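You operate a simulated robot arm through the tools that you are given. There is no shell and no other tool. Be economical: measure what you need, move in short steps, check, and stop when the job is done.

Carry out the task below with a simulated robot arm. There is one attempt and no reset: what you move stays moved.

Task
Pull all three fuses for the insulation test and shut the cover.
Fine: stand them on the socket table; the spares stay in their rack; the main switch stays locked off. Set down upright: fuse.
Where things are to end (x, y in the base frame): fuse within 0.06 m of [0.61, 0.52]; fuse within 0.06 m of [0.61, 0.41]; fuse within 0.06 m of [0.61, 0.3].

The check looks at the end state, three seconds after you hand in, the way a careful person would. Anything else that was tipped, shoved, dropped, spilled or broken makes it a failure. A push-on lid holds only when it is set on centred and level and pressed home; a screw cap is set on level and turned clockwise until tight.

Robot
A 6-joint arm with a fingered hand on a trunk, on a base that drives. Base frame: it is fixed to the floor where the robot stands at the start and does not move with it; the origin is under the middle of the robot, x ahead of it, y to its left, z up; the surface under the hand at the start is at about z = 0.84. Units: m, rad, N and s.
With the tool pointing down near the work surface it reaches from about 0.34 to 0.8 m from the robot's upright axis, wherever it stands. Its first joint turns from -2.007 to 2.007 rad. Places, roughly: brush fuse holder [0.5, 0.1, 0.8]; discs fuse holder [0.5, 0.1, 0.8]; fuse cover [0.5, 0.1, 0.9]; pump fuse holder [0.5, 0, 0.8]; socket table [0.6, 0.5, 0.8]. Payload 4 kg.
The tool frame sits at the grasp point between the pads (the TCP): z along the fingers, y along the line on which they close. The tips reach 0.026 m beyond it. Largest opening 0.164 m; the body of the gripper starts 0.073 m behind the TCP. The gripper is a hand of 5 fingers: y runs from the thumb to the fingers, the wrist lies at [0, 0, -0.239] in the tool frame, and closing takes about 1.5 s.
Orientation is that of the tool frame in the base frame, as a unit quaternion [x, y, z, w]. With the fingers straight down and closing along the base's y, the tool's x points along the base's -x, its y along +y and its z along -z.

Tools
- The arm moves only by the tool servo_tool. Its argument "rows" is a list of rows, each an object (a shift or turn left out is 0, a gripper value left out holds the last) with "linear": the shift along the tool's x, y, z in units of 30 mm (1.0 is 30 mm), a list of three; "angular": the turn, a rotation vector about the tool's x, y, z in units of 6 degrees (1.0 is 6 degrees), a list of three. In form: [{"linear": [dx, dy, dz], "angular": [wx, wy, wz]}, ...]. A call has 1 to 12 rows; each row shifts and turns the commanded pose from where the row before left it, along the tool's axes as they then stand. "hand" is the finger opening in m, from 0 to 0.164, set as the call begins (left out, the last holds). A call with a number of a shift or a turn outside -1 to 1 is refused whole. Rows are played at 5 a second. More than 0.05 m and 0.15 rad between two rows, or a gripper value outside its range, and nothing of the call is played. A pose out of reach is approached as far as the arm can. The call stops where the force on the tool passes 90 N (or 10 N more than at its start, if that is more) or the arm is blocked; 0.2 s more then pass. The fingers move at their own pace (about 0.045 m/s each) and stop on an object; they squeeze with about 30 N. The grip force told is the motor's: it shows also when the fingers shut on nothing. Time passes only in rows, and 0.2 s behind the last, so rows that do not move let the fingers close. It gives the time, the measured TCP pose, the force on the tool (base axes), the opening and the grip force at its end, in the units of the frame above (readings bear some noise), with the torque about the TCP (base axes, N m) and any sound that the robot's microphone picked up, and new pictures: "views" is both (left out), scene, wrist or none.
- Cameras (640 x 400 px; columns grow to the right, rows downward): "scene" is now at [0.0195, 0.1866, 1.7235]; the picture's right is [0.00, -1.00, 0.00], its down [-0.75, -0.00, -0.66] and it looks along [0.66, 0.00, -0.75] (base axes); focal length 267 px, centre (320, 200). "wrist" rides on the gripper at [0.051, -0.07, -0.093] in the tool frame; the picture's right is [0.81, 0.59, 0.00], its down [-0.43, 0.60, -0.68] and it looks along [-0.40, 0.55, 0.74] (tool axes); focal length 270 px, centre (320, 200). There is no depth. A picture from a camera that has moved, and an enlarged one, comes with that camera's place and axes in the base frame and with its lens.
- raise_lower(by): slides the trunk up (or, below 0, down) by that many m; the arm and the scene camera ride with it, the base frame stays. It gives what a move gives, with no picture.
- base_move(legs): drives the robot by 1 to 6 legs, each [ahead, left, turn to the left] in m, m and rad, along the robot's own axes; the way and the turn of a leg run together, so that a leg with both is an arc; at most 1.5 m and 3.142 rad a leg. The arm and the cameras ride along, it lands a little off, and it stops where it bumps. It gives what a move gives, and a new picture of the scene camera.
- grasp_type(shape): the hand has 5 fingers and takes this shape, open, in about a second: jaw (thumb against the fingers, like two jaws); tri (thumb and two fingers); tip (a fingertip pinch); poke (one finger out to press); point (the index stretched); flat (the hand flat); cup (the hand cupped); fist (a fist). The gripper value then closes the fingers along that shape, each until it touches; the sizes above hold for jaw. It gives what a move gives, with no picture.
- turn_head(pan, tilt): turns the head with the scene camera to pan (to the left, within 2.705 rad either way) and tilt (down, from -0.506 to 1.204), counted from straight ahead of the robot. It gives what a move gives, and a new picture of the scene camera.
- zoom(camera, box): a new picture of the part [left, top, right, bottom] of that camera's present view, enlarged. The clock stands still meanwhile.
- sign_off(): hands the job in; it is judged then, once.

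Go step by step. Nothing tells you exact positions but the pictures and the camera data: compare them with the known pose of the tool, close in by small moves and look again before you grip or let go. The budget is 120 turns and 260 pictures, counting those below and the enlarged ones. Unless the task says otherwise, let go and move clear before handing in, and close with one line.

The tools are called after "Request:" as name(argument=value, ...) on one line, values as JSON. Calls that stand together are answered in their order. servo_tool: Moves the arm, as the interface text tells. Its arguments: {"type":"object","properties":{"rows":{"type":"array"},"hand":{"type":"number"},"views":{"type":"string","enum":["both","scene","wrist","none"]}},"required":["rows"]} The other tools are called the same way: raise_lower (by) slides the trunk up or down; grasp_type (shape) gives the hand a shape; base_move (legs) drives the base; turn_head (pan, tilt) turns the head that bears the scene camera; zoom (camera, box) takes an enlarged picture of a part of a camera's view; sign_off () hands the job in.

At the start:

```text
clock: 0.0
eef_pos: [0.5275, 0.2798, 1.2162]
ee_rot: [0.001, 1.0, 0.0, 0.0]
contact_force: [-0.3, -0.6, -0.2]
wrist_torque: [0.0, 0.05, 0.01]
opening: 0.1639
grasp_force: 0.1
shape: jaw
trunk travel left (down, up): [-0.775, 0.215]
robot x, y, heading: [0.0038, -0.0009, -0.004]
head pan, tilt: [0.002, 0.846]
```

scene: 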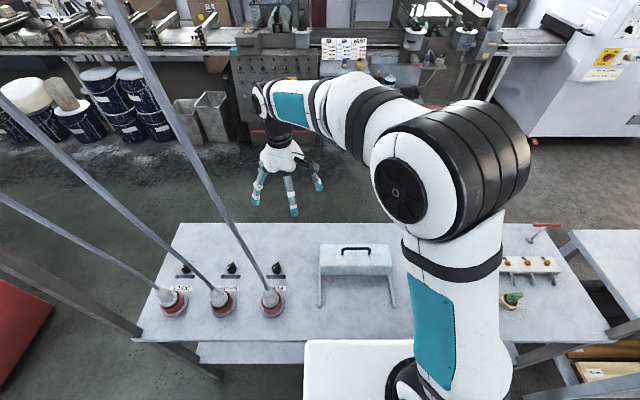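
wrist: 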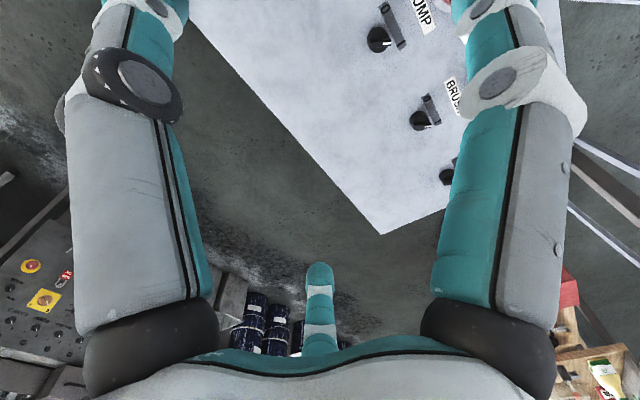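

I see a table with three switches and plugs on the left, a cover with a handle on posts in the middle, and a spare rack on the right. I'll enlarge these before moving.

Request:
zoom(camera="scene", box=[290, 210, 430, 330])

Request:
zoom(camera="scene", box=[130, 220, 310, 340])

Request:
zoom(camera="scene", box=[480, 200, 640, 330])

```text
3.33 times, centred on (360, 270) of scene
camera zoom: at [0.0195, 0.1866, 1.7235], right [0.0, -1.0, 0.0], down [-0.75, 0.0, -0.66], along [0.66, 0.0, -0.75], focal length 890 px, centre (187, -33)
```

zoom: 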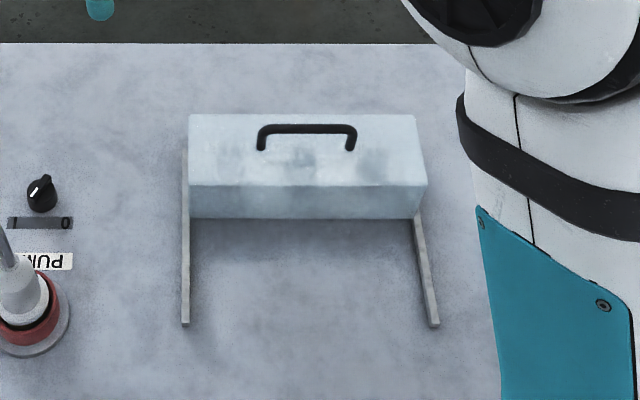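

```text
3.33 times, centred on (220, 280) of scene
camera zoom: at [0.0195, 0.1866, 1.7235], right [0.0, -1.0, 0.0], down [-0.75, 0.0, -0.66], along [0.66, 0.0, -0.75], focal length 890 px, centre (653, -67)
```

zoom: 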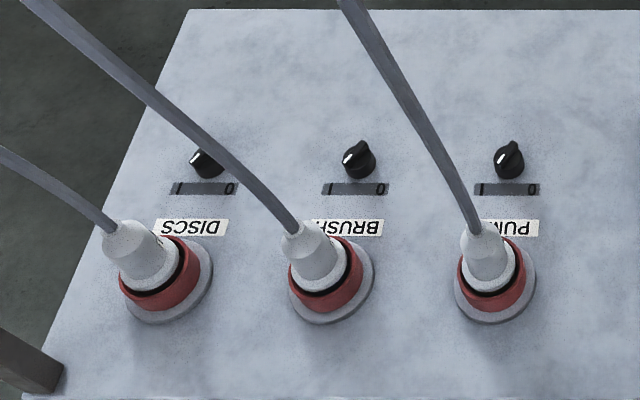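

```text
3.08 times, centred on (560, 265) of scene
camera zoom: at [0.0195, 0.1866, 1.7235], right [0.0, -1.0, 0.0], down [-0.75, 0.0, -0.66], along [0.66, 0.0, -0.75], focal length 822 px, centre (-418, 0)
```

zoom: 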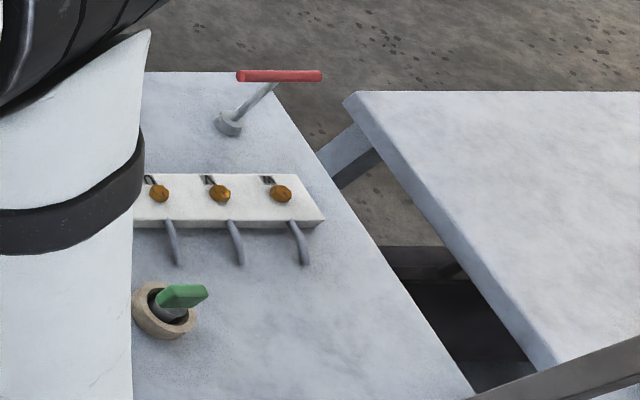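

The cover is a box near (0.5, 0.07) with rails toward the robot. I'll move the hand back and to the right so the wrist camera looks at it.

Request:
servo_tool(rows=[{"linear": [0.5, -1, 0.3]}, {"linear": [0.5, -1, 0.3]}, {"linear": [0.5, -1, 0.3]}, {"linear": [0.5, -1, 0.3]}, {"linear": [0.5, -1, 0.3]}, {"linear": [0.5, -1, 0.3]}, {"linear": [0.5, -1, 0.3]}, {"linear": [0.5, -1, 0.3]}, {"linear": [0.5, -1, 0.3]}, {"linear": [0.5, -1, 0.3]}, {"linear": [0.5, -1, 0.3]}, {}])

```text
clock: 2.6
eef_pos: [0.3646, -0.0484, 1.1136]
ee_rot: [0.0, 1.0, 0.0, 0.0]
contact_force: [-0.3, 0.1, 0.2]
wrist_torque: [-0.02, 0.01, 0.01]
opening: 0.1638
grasp_force: 0.0
shape: jaw
trunk travel left (down, up): [-0.775, 0.215]
robot x, y, heading: [0.0005, -0.0032, 0.003]
head pan, tilt: [0.002, 0.846]
camera scene: at [0.0195, 0.1868, 1.7235], right [0.0, -1.0, 0.0], down [-0.75, 0.0, -0.66], along [0.66, 0.0, -0.75], focal length 267 px, centre (320, 200)
camera wrist: at [0.3142, -0.1176, 1.2081], right [-0.81, 0.59, 0.0], down [0.43, 0.6, 0.68], along [0.4, 0.55, -0.74], focal length 270 px, centre (320, 200)
```

scene: 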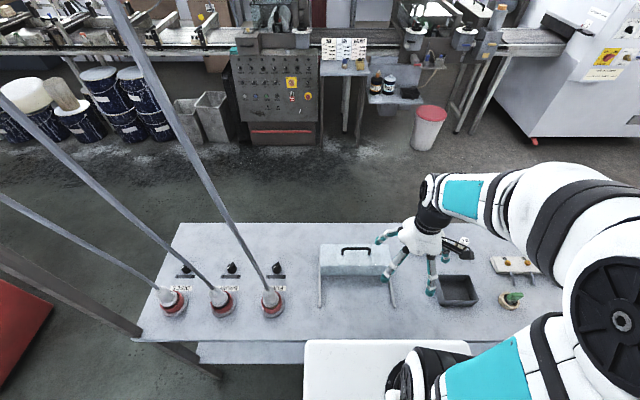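
wrist: 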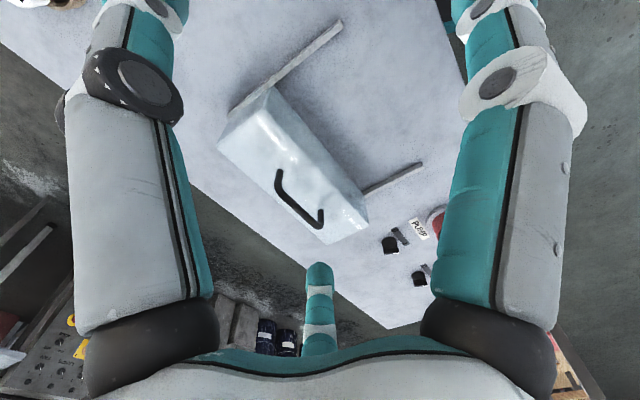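

The cover sits at one end of two short rails. There's also a dark tray to its right, so I'll look closer.

Request:
zoom(camera="wrist", box=[200, 10, 450, 260])

Request:
zoom(camera="scene", box=[300, 220, 580, 330])

```text
1.60 times, centred on (325, 135) of wrist
camera zoom: at [0.3142, -0.1176, 1.2081], right [-0.81, 0.59, 0.0], down [0.43, 0.6, 0.68], along [0.4, 0.55, -0.74], focal length 432 px, centre (312, 304)
```

zoom: 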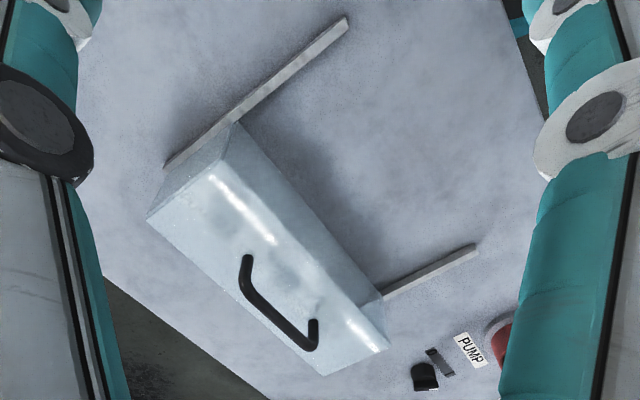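

```text
2.29 times, centred on (440, 275) of scene
camera zoom: at [0.0195, 0.1868, 1.7235], right [0.0, -1.0, 0.0], down [-0.75, 0.0, -0.66], along [0.66, 0.0, -0.75], focal length 610 px, centre (46, 29)
```

zoom: 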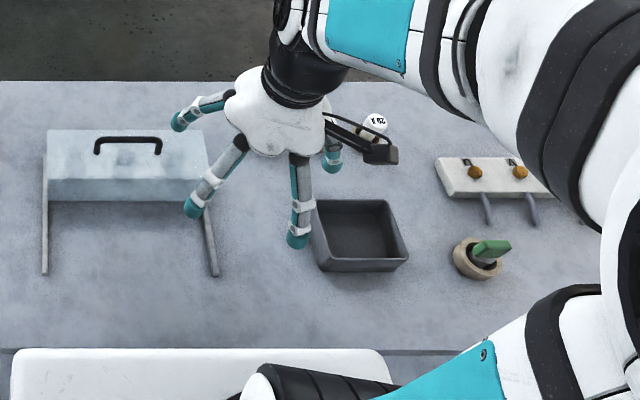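

The cover spans about x 0.44–0.52, y −0.05–0.19, top z≈0.92, with its handle bar along y near (0.485, 0.067). It looks like it slides toward the robot. I'll turn the hand 90° so it closes along x.

Request:
servo_tool(rows=[{"angular": [0, 0, 1]}, {"angular": [0, 0, 1]}, {"angular": [0, 0, 1]}, {"angular": [0, 0, 1]}, {"angular": [0, 0, 1]}, {"angular": [0, 0, 1]}, {"angular": [0, 0, 1]}, {"angular": [0, 0, 1]}, {"angular": [0, 0, 1]}, {"angular": [0, 0, 1]}, {"angular": [0, 0, 1]}, {"angular": [0, 0, 1]}], views="none")

Request:
servo_tool(rows=[{"angular": [0, 0, 1]}, {"angular": [0, 0, 1]}, {"angular": [0, 0, 1]}, {"linear": [1, 1, 0]}, {"linear": [1, 1, 0]}, {"linear": [1, 1, 0.4]}, {"linear": [0.8, 0.9, 0.4]}, {}])

```text
clock: 5.2
eef_pos: [0.3635, -0.05, 1.117]
ee_rot: [0.588, 0.809, 0.0, 0.001]
contact_force: [0.2, 0.0, 0.2]
wrist_torque: [0.02, 0.01, -0.02]
opening: 0.1637
grasp_force: 0.1
shape: jaw
trunk travel left (down, up): [-0.775, 0.215]
robot x, y, heading: [0.0025, 0.001, -0.001]
head pan, tilt: [0.002, 0.846]
```

```text
clock: 7.0
eef_pos: [0.4785, 0.0674, 1.0911]
ee_rot: [0.707, 0.707, 0.001, 0.0]
contact_force: [-0.7, -0.6, -0.2]
wrist_torque: [-0.02, 0.0, 0.05]
opening: 0.164
grasp_force: 0.0
shape: jaw
trunk travel left (down, up): [-0.775, 0.215]
robot x, y, heading: [-0.0007, -0.0022, 0.001]
head pan, tilt: [0.002, 0.846]
camera scene: at [0.0188, 0.1862, 1.7235], right [0.0, -1.0, 0.0], down [-0.75, 0.0, -0.66], along [0.66, 0.0, -0.75], focal length 267 px, centre (320, 200)
camera wrist: at [0.4085, 0.1179, 1.1849], right [0.59, 0.81, 0.0], down [0.59, -0.43, 0.68], along [0.55, -0.4, -0.74], focal length 270 px, centre (320, 200)
```

scene: 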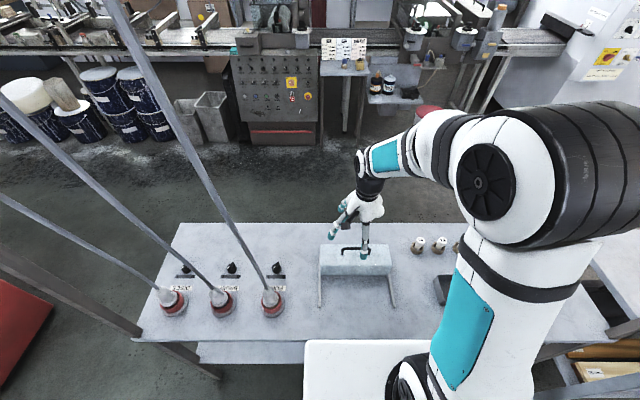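
wrist: 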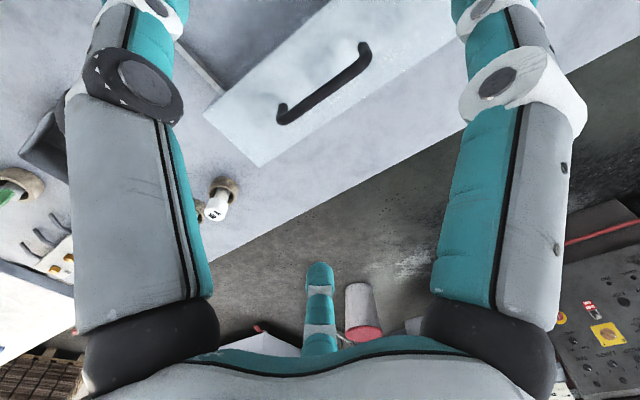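

The bar is at about (0.478, 0.067, 0.95), directly below the hand. I'll descend open and look again.

Request:
servo_tool(rows=[{"linear": [0, 0, 1]}, {"linear": [0, 0, 1]}, {"linear": [0, 0, 1]}, {"linear": [0, 0, 1]}, {}])

Request:
zoom(camera="scene", box=[300, 180, 460, 320])

```text
clock: 8.2
eef_pos: [0.4801, 0.0656, 0.9702]
ee_rot: [0.707, 0.707, 0.0, 0.0]
contact_force: [0.6, 0.6, 0.1]
wrist_torque: [0.0, 0.0, -0.04]
opening: 0.164
grasp_force: 0.0
shape: jaw
trunk travel left (down, up): [-0.775, 0.215]
robot x, y, heading: [0.0009, -0.003, -0.001]
head pan, tilt: [0.002, 0.846]
camera scene: at [0.019, 0.1864, 1.7235], right [0.0, -1.0, 0.0], down [-0.75, 0.0, -0.66], along [0.66, 0.0, -0.75], focal length 267 px, centre (320, 200)
camera wrist: at [0.4088, 0.1173, 1.0642], right [0.59, 0.81, 0.0], down [0.59, -0.43, 0.68], along [0.55, -0.4, -0.74], focal length 270 px, centre (320, 200)
```

scene: 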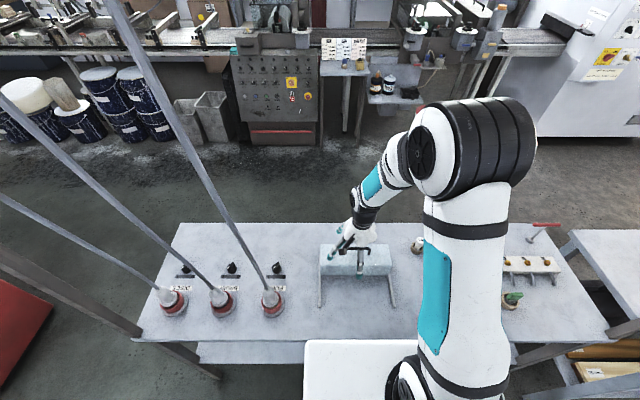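
wrist: 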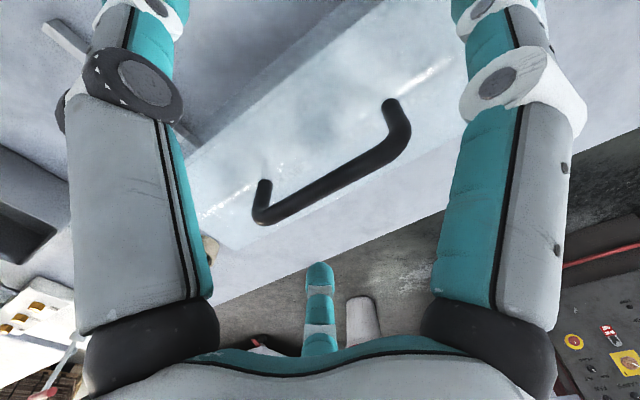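

```text
2.86 times, centred on (380, 250) of scene
camera zoom: at [0.019, 0.1864, 1.7235], right [0.0, -1.0, 0.0], down [-0.75, 0.0, -0.66], along [0.66, 0.0, -0.75], focal length 763 px, centre (149, 57)
```

zoom: 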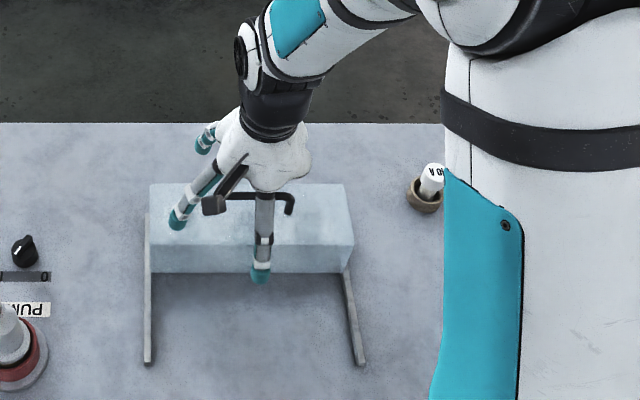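

The bar lies under the TCP, so I'll go down a little further and close on it.

Request:
servo_tool(rows=[{"linear": [0, 0, 0.3]}, {}], views="none")

Request:
servo_tool(hand=0.0, rows=[{}, {}, {}, {}, {}, {}, {}, {}, {}, {}])

```text
clock: 8.8
eef_pos: [0.4787, 0.066, 0.9628]
ee_rot: [0.707, 0.707, 0.0, 0.0]
contact_force: [-0.7, 0.0, -0.5]
wrist_torque: [-0.05, 0.0, 0.02]
opening: 0.164
grasp_force: 0.1
shape: jaw
trunk travel left (down, up): [-0.775, 0.215]
robot x, y, heading: [0.0016, 0.0011, 0.001]
head pan, tilt: [0.002, 0.846]
```

```text
clock: 11.0
eef_pos: [0.4794, 0.0655, 0.9625]
ee_rot: [0.707, 0.707, -0.002, -0.001]
contact_force: [-1.4, 0.1, -4.1]
wrist_torque: [0.03, 0.02, -0.01]
opening: 0.0
grasp_force: 20.1
shape: jaw
trunk travel left (down, up): [-0.775, 0.215]
robot x, y, heading: [-0.001, 0.0018, -0.002]
head pan, tilt: [0.002, 0.846]
camera scene: at [0.0197, 0.1866, 1.7234], right [0.0, -1.0, 0.0], down [-0.75, 0.0, -0.66], along [0.66, 0.0, -0.75], focal length 267 px, centre (320, 200)
camera wrist: at [0.4092, 0.1169, 1.0561], right [0.59, 0.81, 0.0], down [0.6, -0.43, 0.68], along [0.55, -0.4, -0.74], focal length 270 px, centre (320, 200)
```

scene: 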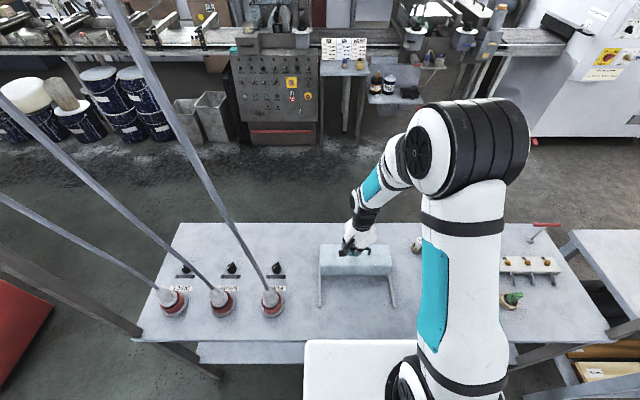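
wrist: 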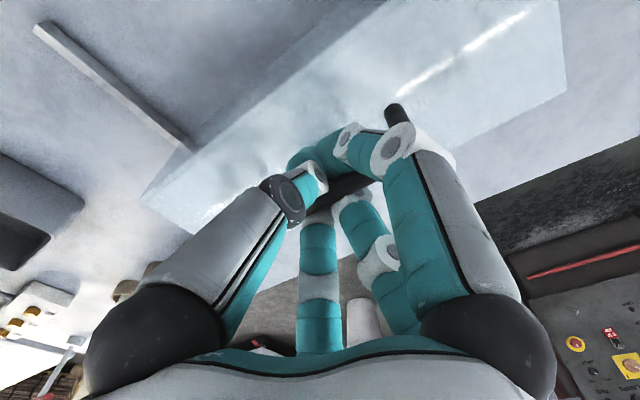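

The opening reads 0, so I'll check whether the bar is actually between the fingers.

Request:
zoom(camera="wrist", box=[200, 80, 480, 260])

Request:
zoom(camera="scene", box=[310, 210, 410, 290])

```text
2.22 times, centred on (340, 170) of wrist
camera zoom: at [0.4092, 0.1169, 1.0561], right [0.59, 0.81, 0.0], down [0.6, -0.43, 0.68], along [0.55, -0.4, -0.74], focal length 601 px, centre (276, 267)
```

zoom: 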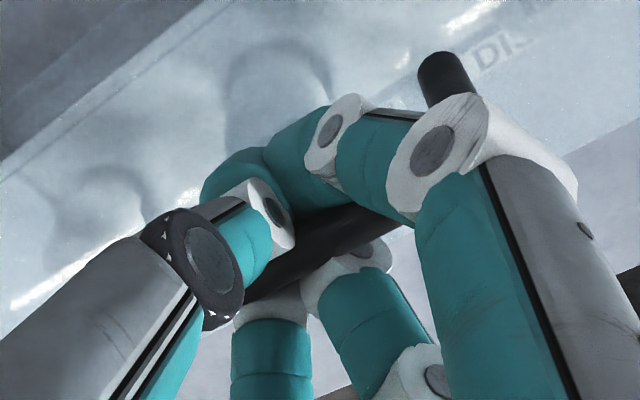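

```text
5.00 times, centred on (360, 250) of scene
camera zoom: at [0.0197, 0.1866, 1.7234], right [0.0, -1.0, 0.0], down [-0.75, 0.0, -0.66], along [0.66, 0.0, -0.75], focal length 1335 px, centre (120, -50)
```

zoom: 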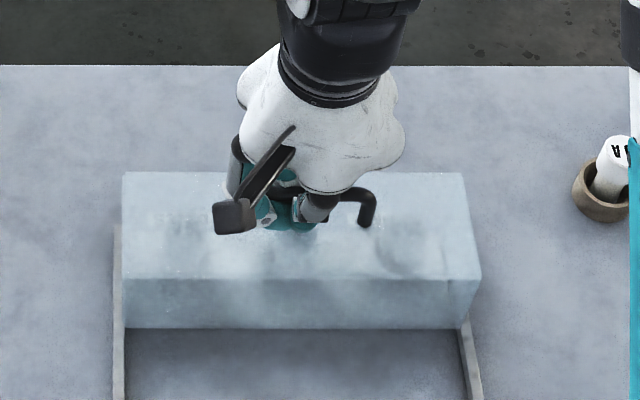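

The fingers are hooked round the bar. I'll try a gentle pull toward the robot.

Request:
servo_tool(rows=[{"linear": [0, -0.4, 0]}, {"linear": [0, -0.4, 0]}, {"linear": [0, -0.4, 0]}, {"linear": [0, -0.4, 0]}, {}])

Request:
zoom(camera="scene", box=[300, 210, 420, 310])

```text
clock: 12.2
eef_pos: [0.4312, 0.0654, 0.9622]
ee_rot: [0.707, 0.707, -0.001, 0.0]
contact_force: [-0.6, 8.8, -9.5]
wrist_torque: [0.05, -0.04, -0.03]
opening: 0.0002
grasp_force: 30.2
shape: jaw
trunk travel left (down, up): [-0.775, 0.215]
robot x, y, heading: [0.001, 0.0004, 0.0]
head pan, tilt: [0.002, 0.846]
camera scene: at [0.02, 0.1881, 1.7233], right [0.0, -1.0, 0.0], down [-0.75, 0.0, -0.66], along [0.66, 0.0, -0.75], focal length 267 px, centre (320, 200)
camera wrist: at [0.3602, 0.1163, 1.0562], right [0.59, 0.81, 0.0], down [0.6, -0.43, 0.68], along [0.55, -0.4, -0.74], focal length 270 px, centre (320, 200)
```

scene: 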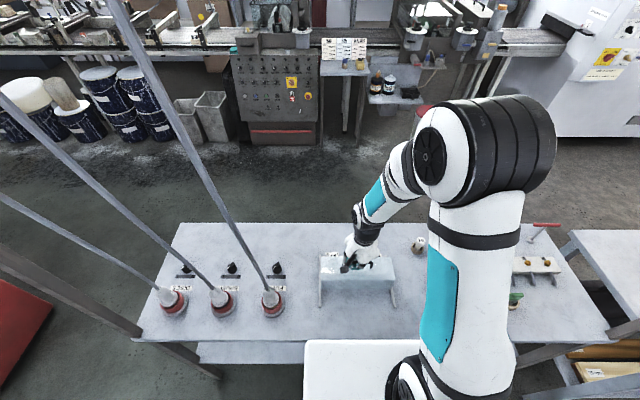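
wrist: 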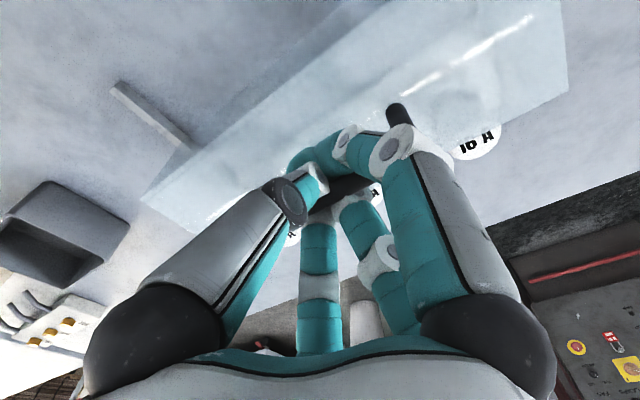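

```text
4.00 times, centred on (360, 260) of scene
camera zoom: at [0.02, 0.1881, 1.7233], right [0.0, -1.0, 0.0], down [-0.75, 0.0, -0.66], along [0.66, 0.0, -0.75], focal length 1068 px, centre (160, -40)
```

zoom: 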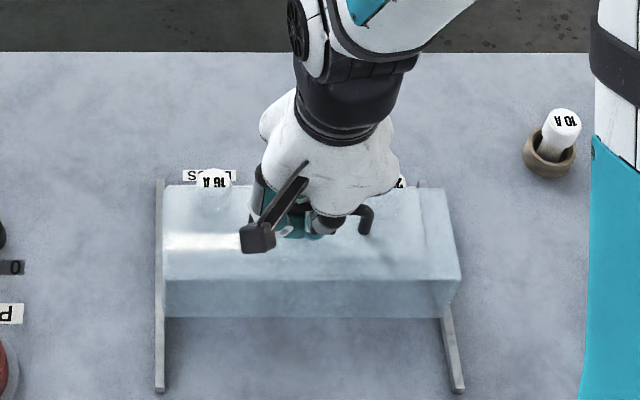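

The cover slides and fuse heads show behind it. I'll keep pulling.

Request:
servo_tool(rows=[{"linear": [0, -0.4, 0]}, {"linear": [0, -0.4, 0]}, {"linear": [0, -0.4, 0]}, {"linear": [0, -0.4, 0]}, {"linear": [0, -0.4, 0]}, {"linear": [0, -0.4, 0]}, {}])

Request:
zoom(camera="scene", box=[300, 210, 420, 330])

```text
clock: 13.8
eef_pos: [0.3709, 0.0664, 0.9622]
ee_rot: [0.707, 0.707, 0.005, 0.003]
contact_force: [43.5, -4.1, -7.2]
wrist_torque: [-0.02, -0.09, -0.01]
opening: 0.0
grasp_force: 30.3
shape: jaw
trunk travel left (down, up): [-0.775, 0.215]
robot x, y, heading: [-0.0047, -0.0025, -0.002]
head pan, tilt: [0.002, 0.846]
camera scene: at [0.0276, 0.1858, 1.7235], right [0.0, -1.0, 0.0], down [-0.75, 0.0, -0.66], along [0.66, 0.0, -0.75], focal length 267 px, centre (320, 200)
camera wrist: at [0.2995, 0.1168, 1.0558], right [0.59, 0.81, 0.01], down [0.59, -0.44, 0.68], along [0.56, -0.4, -0.73], focal length 270 px, centre (320, 200)
```

scene: 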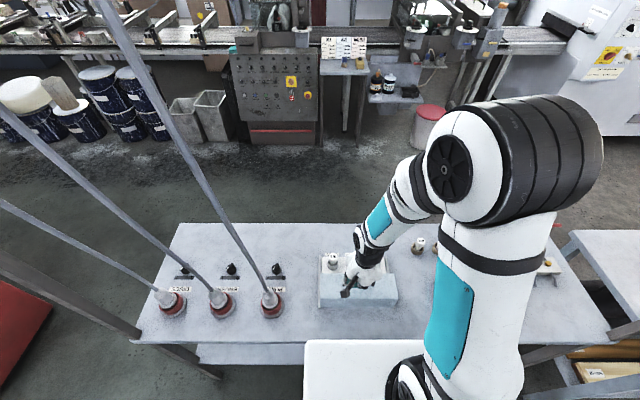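
wrist: 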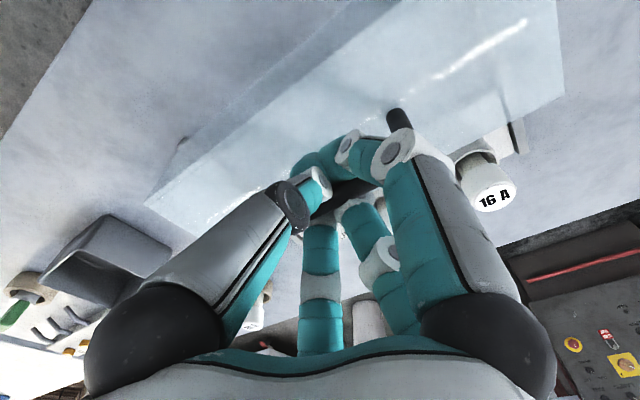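

```text
3.33 times, centred on (360, 270) of scene
camera zoom: at [0.0276, 0.1858, 1.7235], right [0.0, -1.0, 0.0], down [-0.75, 0.0, -0.66], along [0.66, 0.0, -0.75], focal length 890 px, centre (187, -33)
```

zoom: 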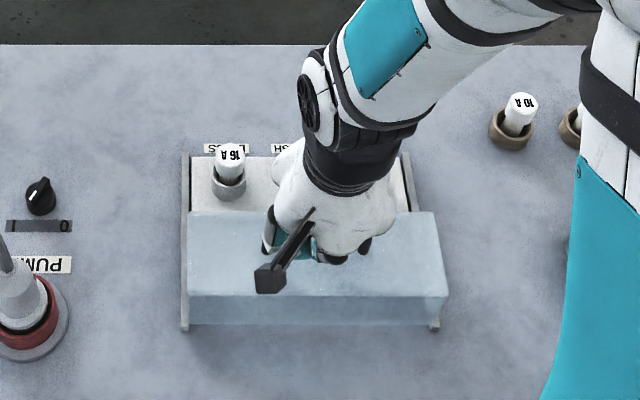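

The cover is at its open stop. I'll ease the load, open the hand, and rise straight up.

Request:
servo_tool(rows=[{"linear": [0, 0.25, 0]}, {}], views="none")

Request:
servo_tool(hand=0.164, rows=[{}, {}, {}, {}, {}, {}, {}, {}, {}, {}], views="none")

Request:
servo_tool(rows=[{"linear": [0, 0, -0.5]}, {"linear": [0, 0, -1]}, {"linear": [0, 0, -1]}, {"linear": [0, 0, -1]}, {"linear": [0, 0, -1]}, {"linear": [0, 0, -1]}, {}])

```text
clock: 14.4
eef_pos: [0.3708, 0.0657, 0.9624]
ee_rot: [0.707, 0.707, 0.002, 0.001]
contact_force: [31.7, 0.7, -3.5]
wrist_torque: [-0.01, -0.16, 0.02]
opening: 0.0
grasp_force: 30.1
shape: jaw
trunk travel left (down, up): [-0.775, 0.215]
robot x, y, heading: [0.0008, 0.0018, -0.0]
head pan, tilt: [0.002, 0.846]
```

```text
clock: 16.6
eef_pos: [0.3654, 0.065, 0.9627]
ee_rot: [0.707, 0.707, 0.0, 0.0]
contact_force: [0.5, 0.0, 0.4]
wrist_torque: [-0.05, 0.01, 0.02]
opening: 0.164
grasp_force: 0.1
shape: jaw
trunk travel left (down, up): [-0.775, 0.215]
robot x, y, heading: [-0.004, -0.0002, -0.004]
head pan, tilt: [0.002, 0.846]
```

```text
clock: 18.2
eef_pos: [0.3695, 0.064, 1.1295]
ee_rot: [0.707, 0.707, 0.0, 0.0]
contact_force: [0.2, 0.6, -0.2]
wrist_torque: [0.02, 0.0, -0.03]
opening: 0.1639
grasp_force: 0.1
shape: jaw
trunk travel left (down, up): [-0.775, 0.215]
robot x, y, heading: [0.0038, 0.0025, 0.001]
head pan, tilt: [0.002, 0.846]
camera scene: at [0.0198, 0.1866, 1.7235], right [0.0, -1.0, 0.0], down [-0.75, 0.0, -0.66], along [0.66, 0.0, -0.75], focal length 267 px, centre (320, 200)
camera wrist: at [0.2997, 0.1138, 1.2225], right [0.59, 0.81, 0.0], down [0.6, -0.43, 0.68], along [0.55, -0.4, -0.74], focal length 270 px, centre (320, 200)
```

scene: 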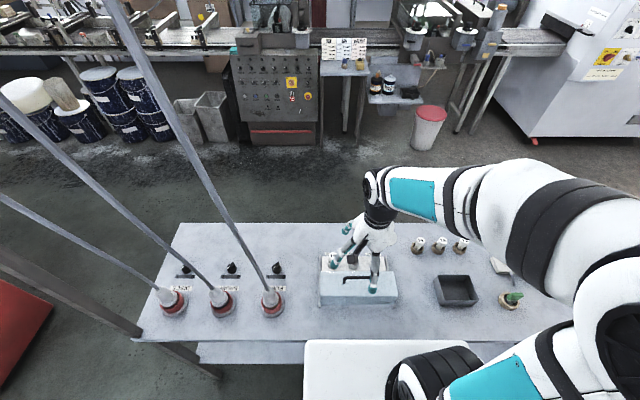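
wrist: 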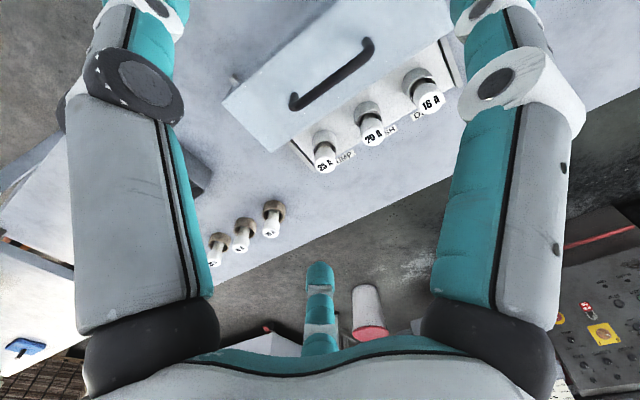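

All three fuses are exposed. I'll zoom in to measure them.

Request:
zoom(camera="wrist", box=[280, 40, 480, 190])

Request:
zoom(camera="scene", box=[310, 230, 410, 310])

```text
2.67 times, centred on (380, 115) of wrist
camera zoom: at [0.2997, 0.1138, 1.2225], right [0.59, 0.81, 0.0], down [0.6, -0.43, 0.68], along [0.55, -0.4, -0.74], focal length 721 px, centre (160, 427)
```

zoom: 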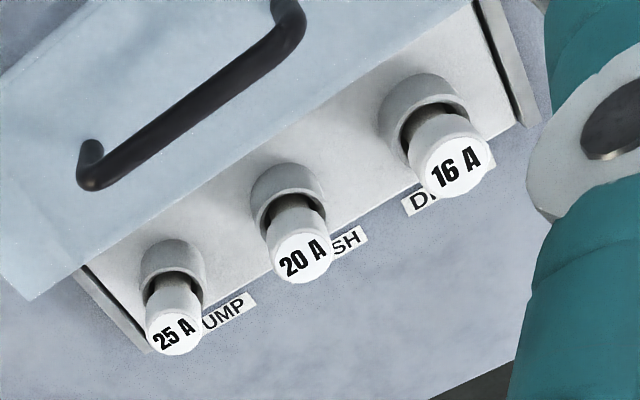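

```text
5.00 times, centred on (360, 270) of scene
camera zoom: at [0.0198, 0.1866, 1.7235], right [0.0, -1.0, 0.0], down [-0.75, 0.0, -0.66], along [0.66, 0.0, -0.75], focal length 1335 px, centre (120, -150)
```

zoom: 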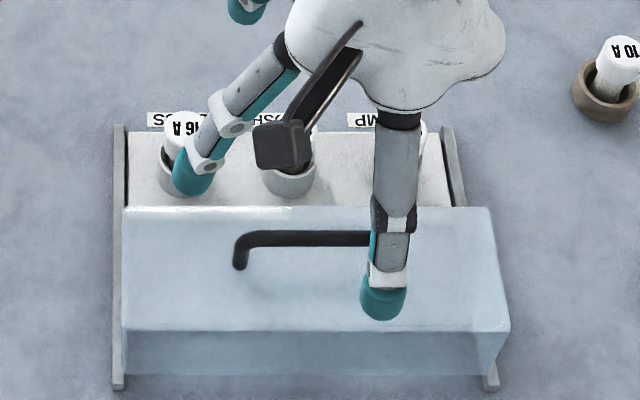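

The caps are at about z≈0.90, x≈0.487, y≈0.142 / 0.064 / −0.013. I'll check how the hand looks at a partial opening, comparing the jaw and tri shapes.

Request:
servo_tool(hand=0.07, rows=[{"linear": [0, 1, 0]}, {"linear": [0, 1, 0]}, {"linear": [0, 1, 0]}, {"linear": [0, 0.9, 0]}, {}, {}, {}])

Request:
zoom(camera="scene", box=[300, 180, 440, 300])

Request:
grasp_type(shape="tri")

Request:
servo_tool(hand=0.07, rows=[{}, {}, {}, {}, {}, {}])

Request:
zoom(camera="scene", box=[300, 180, 440, 300])

```text
clock: 19.8
eef_pos: [0.484, 0.0623, 1.1286]
ee_rot: [0.707, 0.707, 0.0, 0.0]
contact_force: [0.5, -0.6, 0.2]
wrist_torque: [0.03, 0.0, -0.02]
opening: 0.0704
grasp_force: 0.1
shape: jaw
trunk travel left (down, up): [-0.775, 0.215]
robot x, y, heading: [0.0007, 0.0022, 0.004]
head pan, tilt: [0.002, 0.846]
camera scene: at [0.0193, 0.1865, 1.7235], right [0.0, -1.0, 0.0], down [-0.75, 0.0, -0.66], along [0.66, 0.0, -0.75], focal length 267 px, centre (320, 200)
camera wrist: at [0.4141, 0.1133, 1.2224], right [0.59, 0.81, 0.0], down [0.6, -0.43, 0.68], along [0.55, -0.4, -0.74], focal length 270 px, centre (320, 200)
```

scene: 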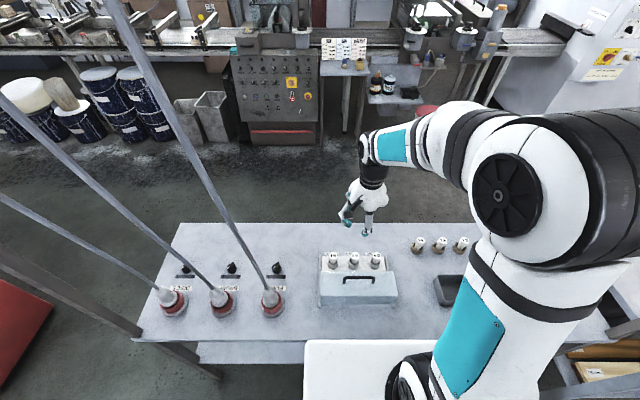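
wrist: 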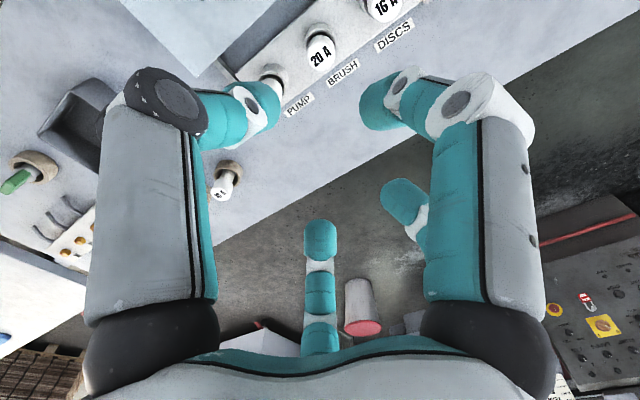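

```text
3.33 times, centred on (370, 240) of scene
camera zoom: at [0.0193, 0.1865, 1.7235], right [0.0, -1.0, 0.0], down [-0.75, 0.0, -0.66], along [0.66, 0.0, -0.75], focal length 890 px, centre (153, 67)
```

zoom: 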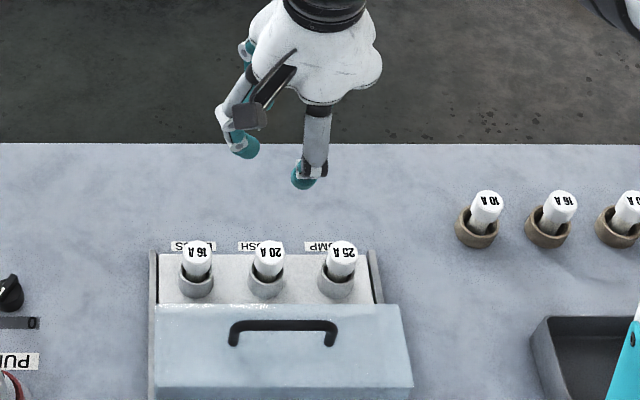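

```text
clock: 20.7
eef_pos: [0.4852, 0.0624, 1.1286]
ee_rot: [0.707, 0.708, 0.001, -0.001]
contact_force: [-0.5, 0.1, 0.9]
wrist_torque: [0.03, 0.01, 0.02]
opening: 0.1638
grasp_force: 0.1
shape: tri
trunk travel left (down, up): [-0.775, 0.215]
robot x, y, heading: [-0.0019, 0.0, 0.0]
head pan, tilt: [0.002, 0.846]
```

```text
clock: 22.1
eef_pos: [0.4844, 0.0616, 1.1284]
ee_rot: [0.707, 0.707, 0.0, 0.0]
contact_force: [0.1, 0.3, -0.1]
wrist_torque: [-0.01, 0.02, 0.01]
opening: 0.0704
grasp_force: 0.0
shape: tri
trunk travel left (down, up): [-0.775, 0.215]
robot x, y, heading: [-0.0006, -0.0001, -0.006]
head pan, tilt: [0.002, 0.846]
camera scene: at [0.0194, 0.1865, 1.7235], right [0.0, -1.0, 0.0], down [-0.75, 0.0, -0.66], along [0.66, 0.0, -0.75], focal length 267 px, centre (320, 200)
camera wrist: at [0.4142, 0.1133, 1.2223], right [0.59, 0.81, 0.0], down [0.6, -0.43, 0.68], along [0.55, -0.4, -0.74], focal length 270 px, centre (320, 200)
```

scene: 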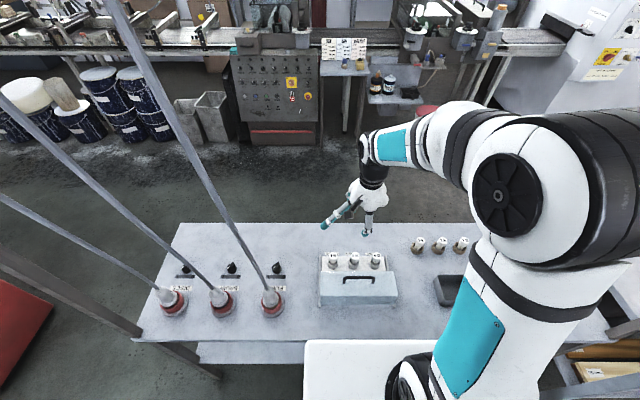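
wrist: 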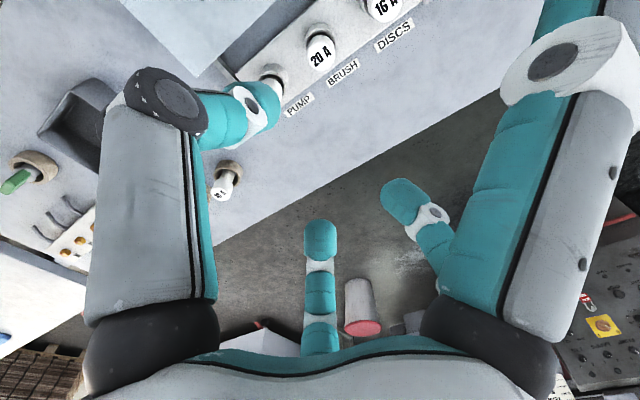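

```text
3.33 times, centred on (370, 240) of scene
camera zoom: at [0.0194, 0.1865, 1.7235], right [0.0, -1.0, 0.0], down [-0.75, 0.0, -0.66], along [0.66, 0.0, -0.75], focal length 890 px, centre (153, 67)
```

zoom: 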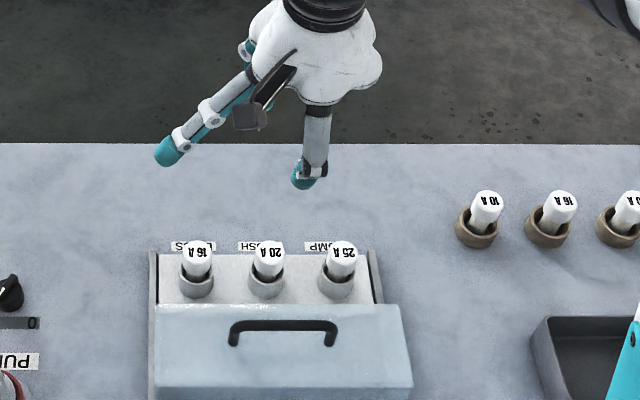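

The hand's digits converge radially. A jaw at about 0.055 opening should fit around one fuse without touching its neighbours or the cover. Before carrying anything I need the cables in 3D, so I'll raise the trunk for a second viewpoint and put the hand back to jaw.

Request:
grasp_type(shape="jaw")

Request:
raise_lower(by=0.2)

Request:
turn_head(pan=0.3, tilt=0.846)

```text
clock: 23.0
eef_pos: [0.4846, 0.0636, 1.1277]
ee_rot: [0.707, 0.707, 0.0, 0.0]
contact_force: [-0.4, -0.2, 0.5]
wrist_torque: [0.04, 0.01, 0.01]
opening: 0.1639
grasp_force: 0.0
shape: jaw
trunk travel left (down, up): [-0.775, 0.215]
robot x, y, heading: [0.0034, -0.0002, 0.002]
head pan, tilt: [0.002, 0.846]
```

```text
clock: 25.4
eef_pos: [0.4583, 0.0581, 1.2668]
ee_rot: [0.707, 0.707, -0.021, -0.015]
contact_force: [-0.4, -0.3, -0.3]
wrist_torque: [-0.01, 0.03, -0.01]
opening: 0.1638
grasp_force: 0.1
shape: jaw
trunk travel left (down, up): [-0.931, 0.059]
robot x, y, heading: [-0.0022, -0.0012, -0.002]
head pan, tilt: [0.002, 0.846]
stopped: the arm was blocked; the commanded pose is now the measured one
```

```text
clock: 26.2
eef_pos: [0.4625, 0.0584, 1.2686]
ee_rot: [0.707, 0.707, -0.019, -0.013]
contact_force: [0.3, 0.9, -0.7]
wrist_torque: [0.04, -0.03, 0.0]
opening: 0.164
grasp_force: 0.0
shape: jaw
trunk travel left (down, up): [-0.931, 0.059]
robot x, y, heading: [-0.0042, -0.0005, 0.003]
head pan, tilt: [0.3, 0.846]
camera scene: at [0.0069, 0.2083, 1.8798], right [0.29, -0.96, 0.0], down [-0.71, -0.22, -0.67], along [0.64, 0.2, -0.75], focal length 267 px, centre (320, 200)
```

scene: 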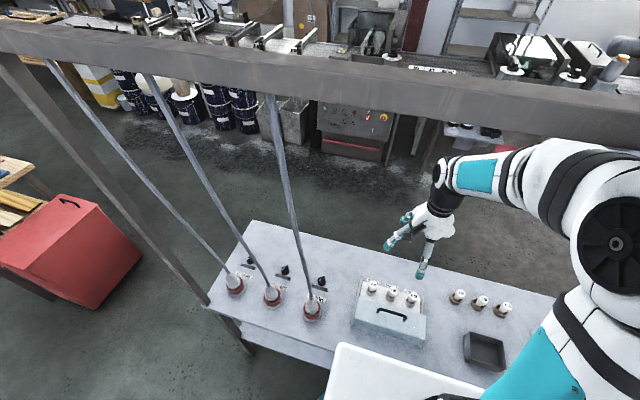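

An overhead gantry beam above the table carries the cables, and the trunk rise met it. I'll go back down and stay at the original height. The cables hang nearly vertically at x≈0.35, with the pump cable at y≈0.37. Then I'll return the head and shape the jaw over the first fuse.

Request:
raise_lower(by=-0.156)

Request:
turn_head(pan=0.25, tilt=0.75)

```text
clock: 28.0
eef_pos: [0.4674, 0.0598, 1.1112]
ee_rot: [0.706, 0.707, -0.019, -0.016]
contact_force: [0.6, -0.6, -0.4]
wrist_torque: [0.01, 0.0, 0.03]
opening: 0.1643
grasp_force: 0.0
shape: jaw
trunk travel left (down, up): [-0.775, 0.215]
robot x, y, heading: [0.0031, 0.0003, -0.0]
head pan, tilt: [0.3, 0.846]
```

```text
clock: 28.6
eef_pos: [0.4685, 0.0606, 1.1103]
ee_rot: [0.707, 0.707, -0.02, -0.015]
contact_force: [0.0, 0.3, 1.3]
wrist_torque: [-0.01, -0.01, -0.02]
opening: 0.164
grasp_force: 0.1
shape: jaw
trunk travel left (down, up): [-0.775, 0.215]
robot x, y, heading: [-0.0045, -0.0004, 0.004]
head pan, tilt: [0.25, 0.75]
camera scene: at [0.0208, 0.2068, 1.7315], right [0.25, -0.97, 0.0], down [-0.66, -0.17, -0.73], along [0.71, 0.18, -0.68], focal length 267 px, centre (320, 200)
```

scene: 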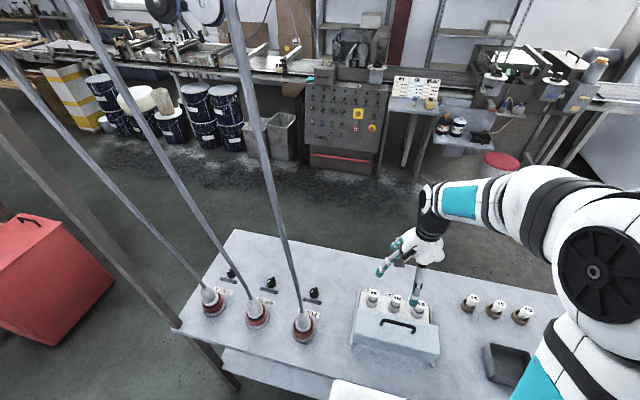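

I'll correct the small tilt from that block and hover over the 16 A fuse with the hand partly open.

Request:
servo_tool(hand=0.06, rows=[{"angular": [-0.49, 0, 0]}, {"linear": [0.9, 0.2, 0.5]}, {"linear": [0.9, 0.2, 0.5]}, {"linear": [0.9, 0.2, 0.5]}, {"linear": [0, 0, 1]}, {"linear": [0, 0, 0.7]}, {}])

Request:
zoom(camera="scene", box=[330, 230, 470, 350])

```text
clock: 30.2
eef_pos: [0.4873, 0.1408, 1.0135]
ee_rot: [0.707, 0.707, -0.003, 0.004]
contact_force: [1.5, -0.1, 0.4]
wrist_torque: [-0.02, -0.02, -0.04]
opening: 0.0604
grasp_force: 0.1
shape: jaw
trunk travel left (down, up): [-0.775, 0.215]
robot x, y, heading: [-0.0001, -0.0024, 0.002]
head pan, tilt: [0.25, 0.75]
camera scene: at [0.0205, 0.2066, 1.7316], right [0.25, -0.97, 0.0], down [-0.66, -0.17, -0.73], along [0.71, 0.18, -0.68], focal length 267 px, centre (320, 200)
camera wrist: at [0.4174, 0.1918, 1.1071], right [0.59, 0.81, 0.0], down [0.59, -0.43, 0.68], along [0.55, -0.4, -0.73], focal length 270 px, centre (320, 200)
```

scene: 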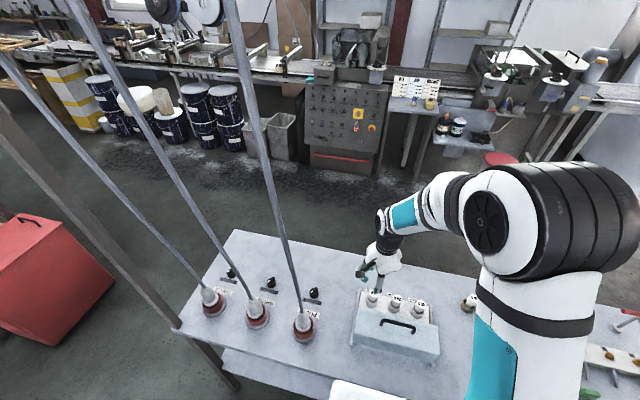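
wrist: 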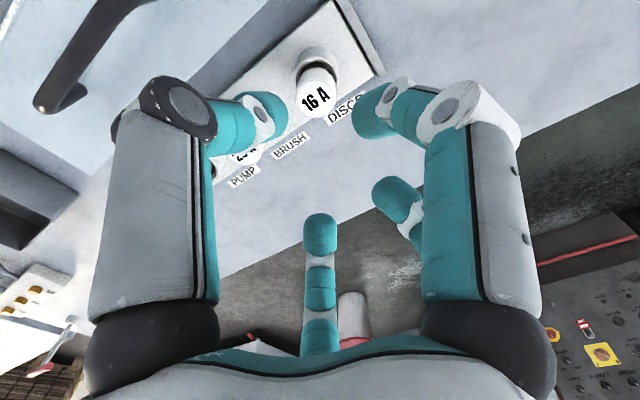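

```text
3.33 times, centred on (400, 290) of scene
camera zoom: at [0.0205, 0.2066, 1.7316], right [0.25, -0.97, 0.0], down [-0.66, -0.17, -0.73], along [0.71, 0.18, -0.68], focal length 890 px, centre (53, -100)
```

zoom: 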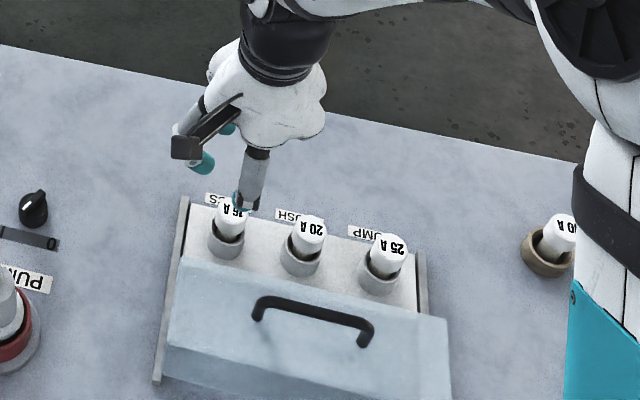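

The 16 A cap is at about (0.485, 0.139), under the TCP. I'll descend part way and check.

Request:
servo_tool(rows=[{"linear": [-0.05, -0.05, 0.8]}, {"linear": [0, 0, 0.8]}, {"linear": [0, 0, 0.8]}, {}], views="wrist")

Request:
zoom(camera="scene", box=[340, 250, 440, 330])

```text
clock: 31.2
eef_pos: [0.4862, 0.1398, 0.9436]
ee_rot: [0.707, 0.707, -0.001, 0.004]
contact_force: [0.9, 0.2, -0.2]
wrist_torque: [0.0, -0.01, -0.02]
opening: 0.0605
grasp_force: 0.1
shape: jaw
trunk travel left (down, up): [-0.775, 0.215]
robot x, y, heading: [-0.0014, -0.0024, -0.003]
head pan, tilt: [0.25, 0.75]
camera wrist: at [0.4149, 0.1913, 1.0369], right [0.59, 0.81, 0.0], down [0.59, -0.43, 0.68], along [0.55, -0.4, -0.73], focal length 270 px, centre (320, 200)
```

wrist: 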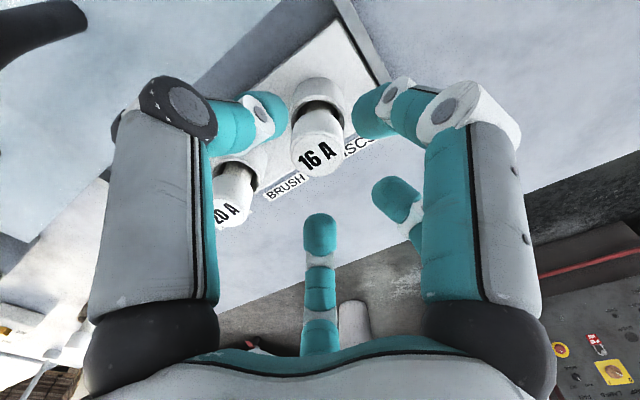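

```text
5.00 times, centred on (390, 290) of scene
camera zoom: at [0.0205, 0.2067, 1.7316], right [0.25, -0.97, 0.0], down [-0.66, -0.17, -0.73], along [0.71, 0.18, -0.68], focal length 1335 px, centre (-30, -250)
```

zoom: 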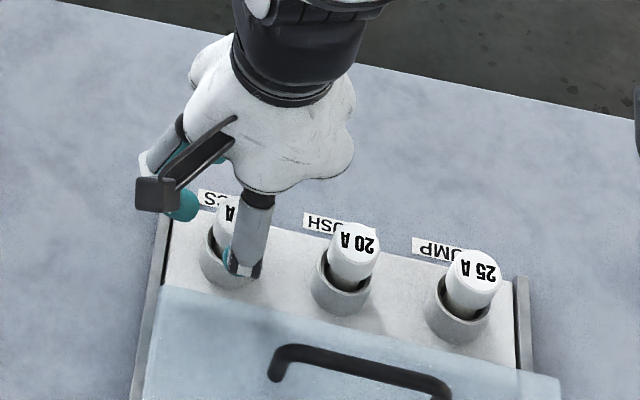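

It's aligned, so I'll descend to the grip height and close.

Request:
servo_tool(rows=[{"linear": [0, 0, 0.7]}, {"linear": [0, 0, 0.7]}, {}], views="wrist")

Request:
servo_tool(hand=0.0, rows=[{}, {}, {}, {}, {}, {}, {}, {}], views="wrist")

Request:
zoom(camera="scene", box=[340, 250, 440, 330])

```text
clock: 32.0
eef_pos: [0.4869, 0.1362, 0.9006]
ee_rot: [0.707, 0.707, 0.0, 0.004]
contact_force: [8.2, 0.7, 7.0]
wrist_torque: [0.01, 0.67, -0.09]
opening: 0.0592
grasp_force: 0.0
shape: jaw
trunk travel left (down, up): [-0.775, 0.215]
robot x, y, heading: [-0.0001, 0.0036, 0.002]
head pan, tilt: [0.25, 0.75]
camera wrist: at [0.4167, 0.1888, 0.9935], right [0.59, 0.81, 0.0], down [0.59, -0.43, 0.68], along [0.55, -0.4, -0.73], focal length 270 px, centre (320, 200)
```

wrist: 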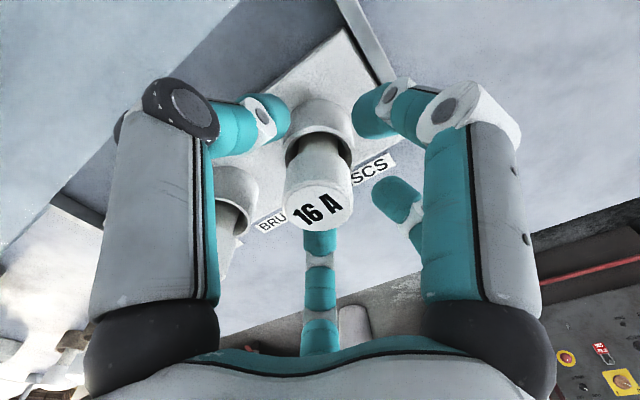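

```text
clock: 33.8
eef_pos: [0.4873, 0.1377, 0.9018]
ee_rot: [0.707, 0.707, 0.002, 0.005]
contact_force: [14.7, -1.1, 41.2]
wrist_torque: [0.18, -0.39, 0.27]
opening: 0.0334
grasp_force: 29.9
shape: jaw
trunk travel left (down, up): [-0.775, 0.215]
robot x, y, heading: [0.0, 0.0016, 0.005]
head pan, tilt: [0.25, 0.75]
camera wrist: at [0.4167, 0.1885, 0.9951], right [0.59, 0.81, 0.0], down [0.59, -0.43, 0.68], along [0.55, -0.4, -0.73], focal length 270 px, centre (320, 200)
```

wrist: 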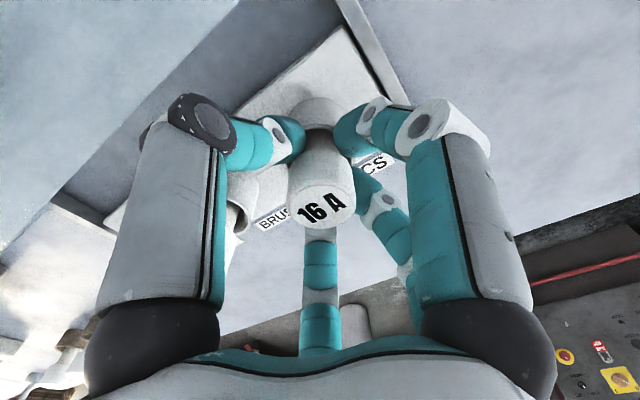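

```text
5.00 times, centred on (390, 290) of scene
camera zoom: at [0.0195, 0.2056, 1.732], right [0.25, -0.97, 0.0], down [-0.66, -0.17, -0.73], along [0.71, 0.18, -0.68], focal length 1335 px, centre (-30, -250)
```

zoom: 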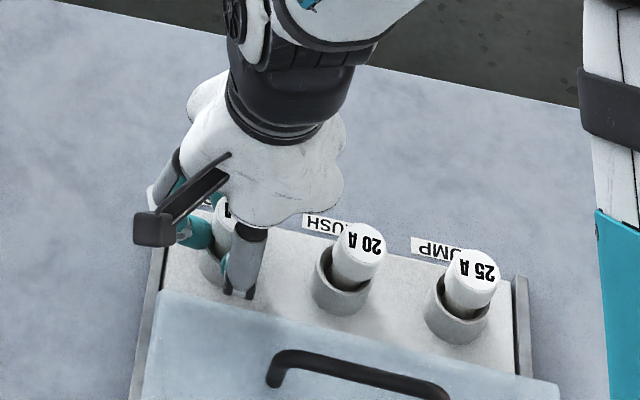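

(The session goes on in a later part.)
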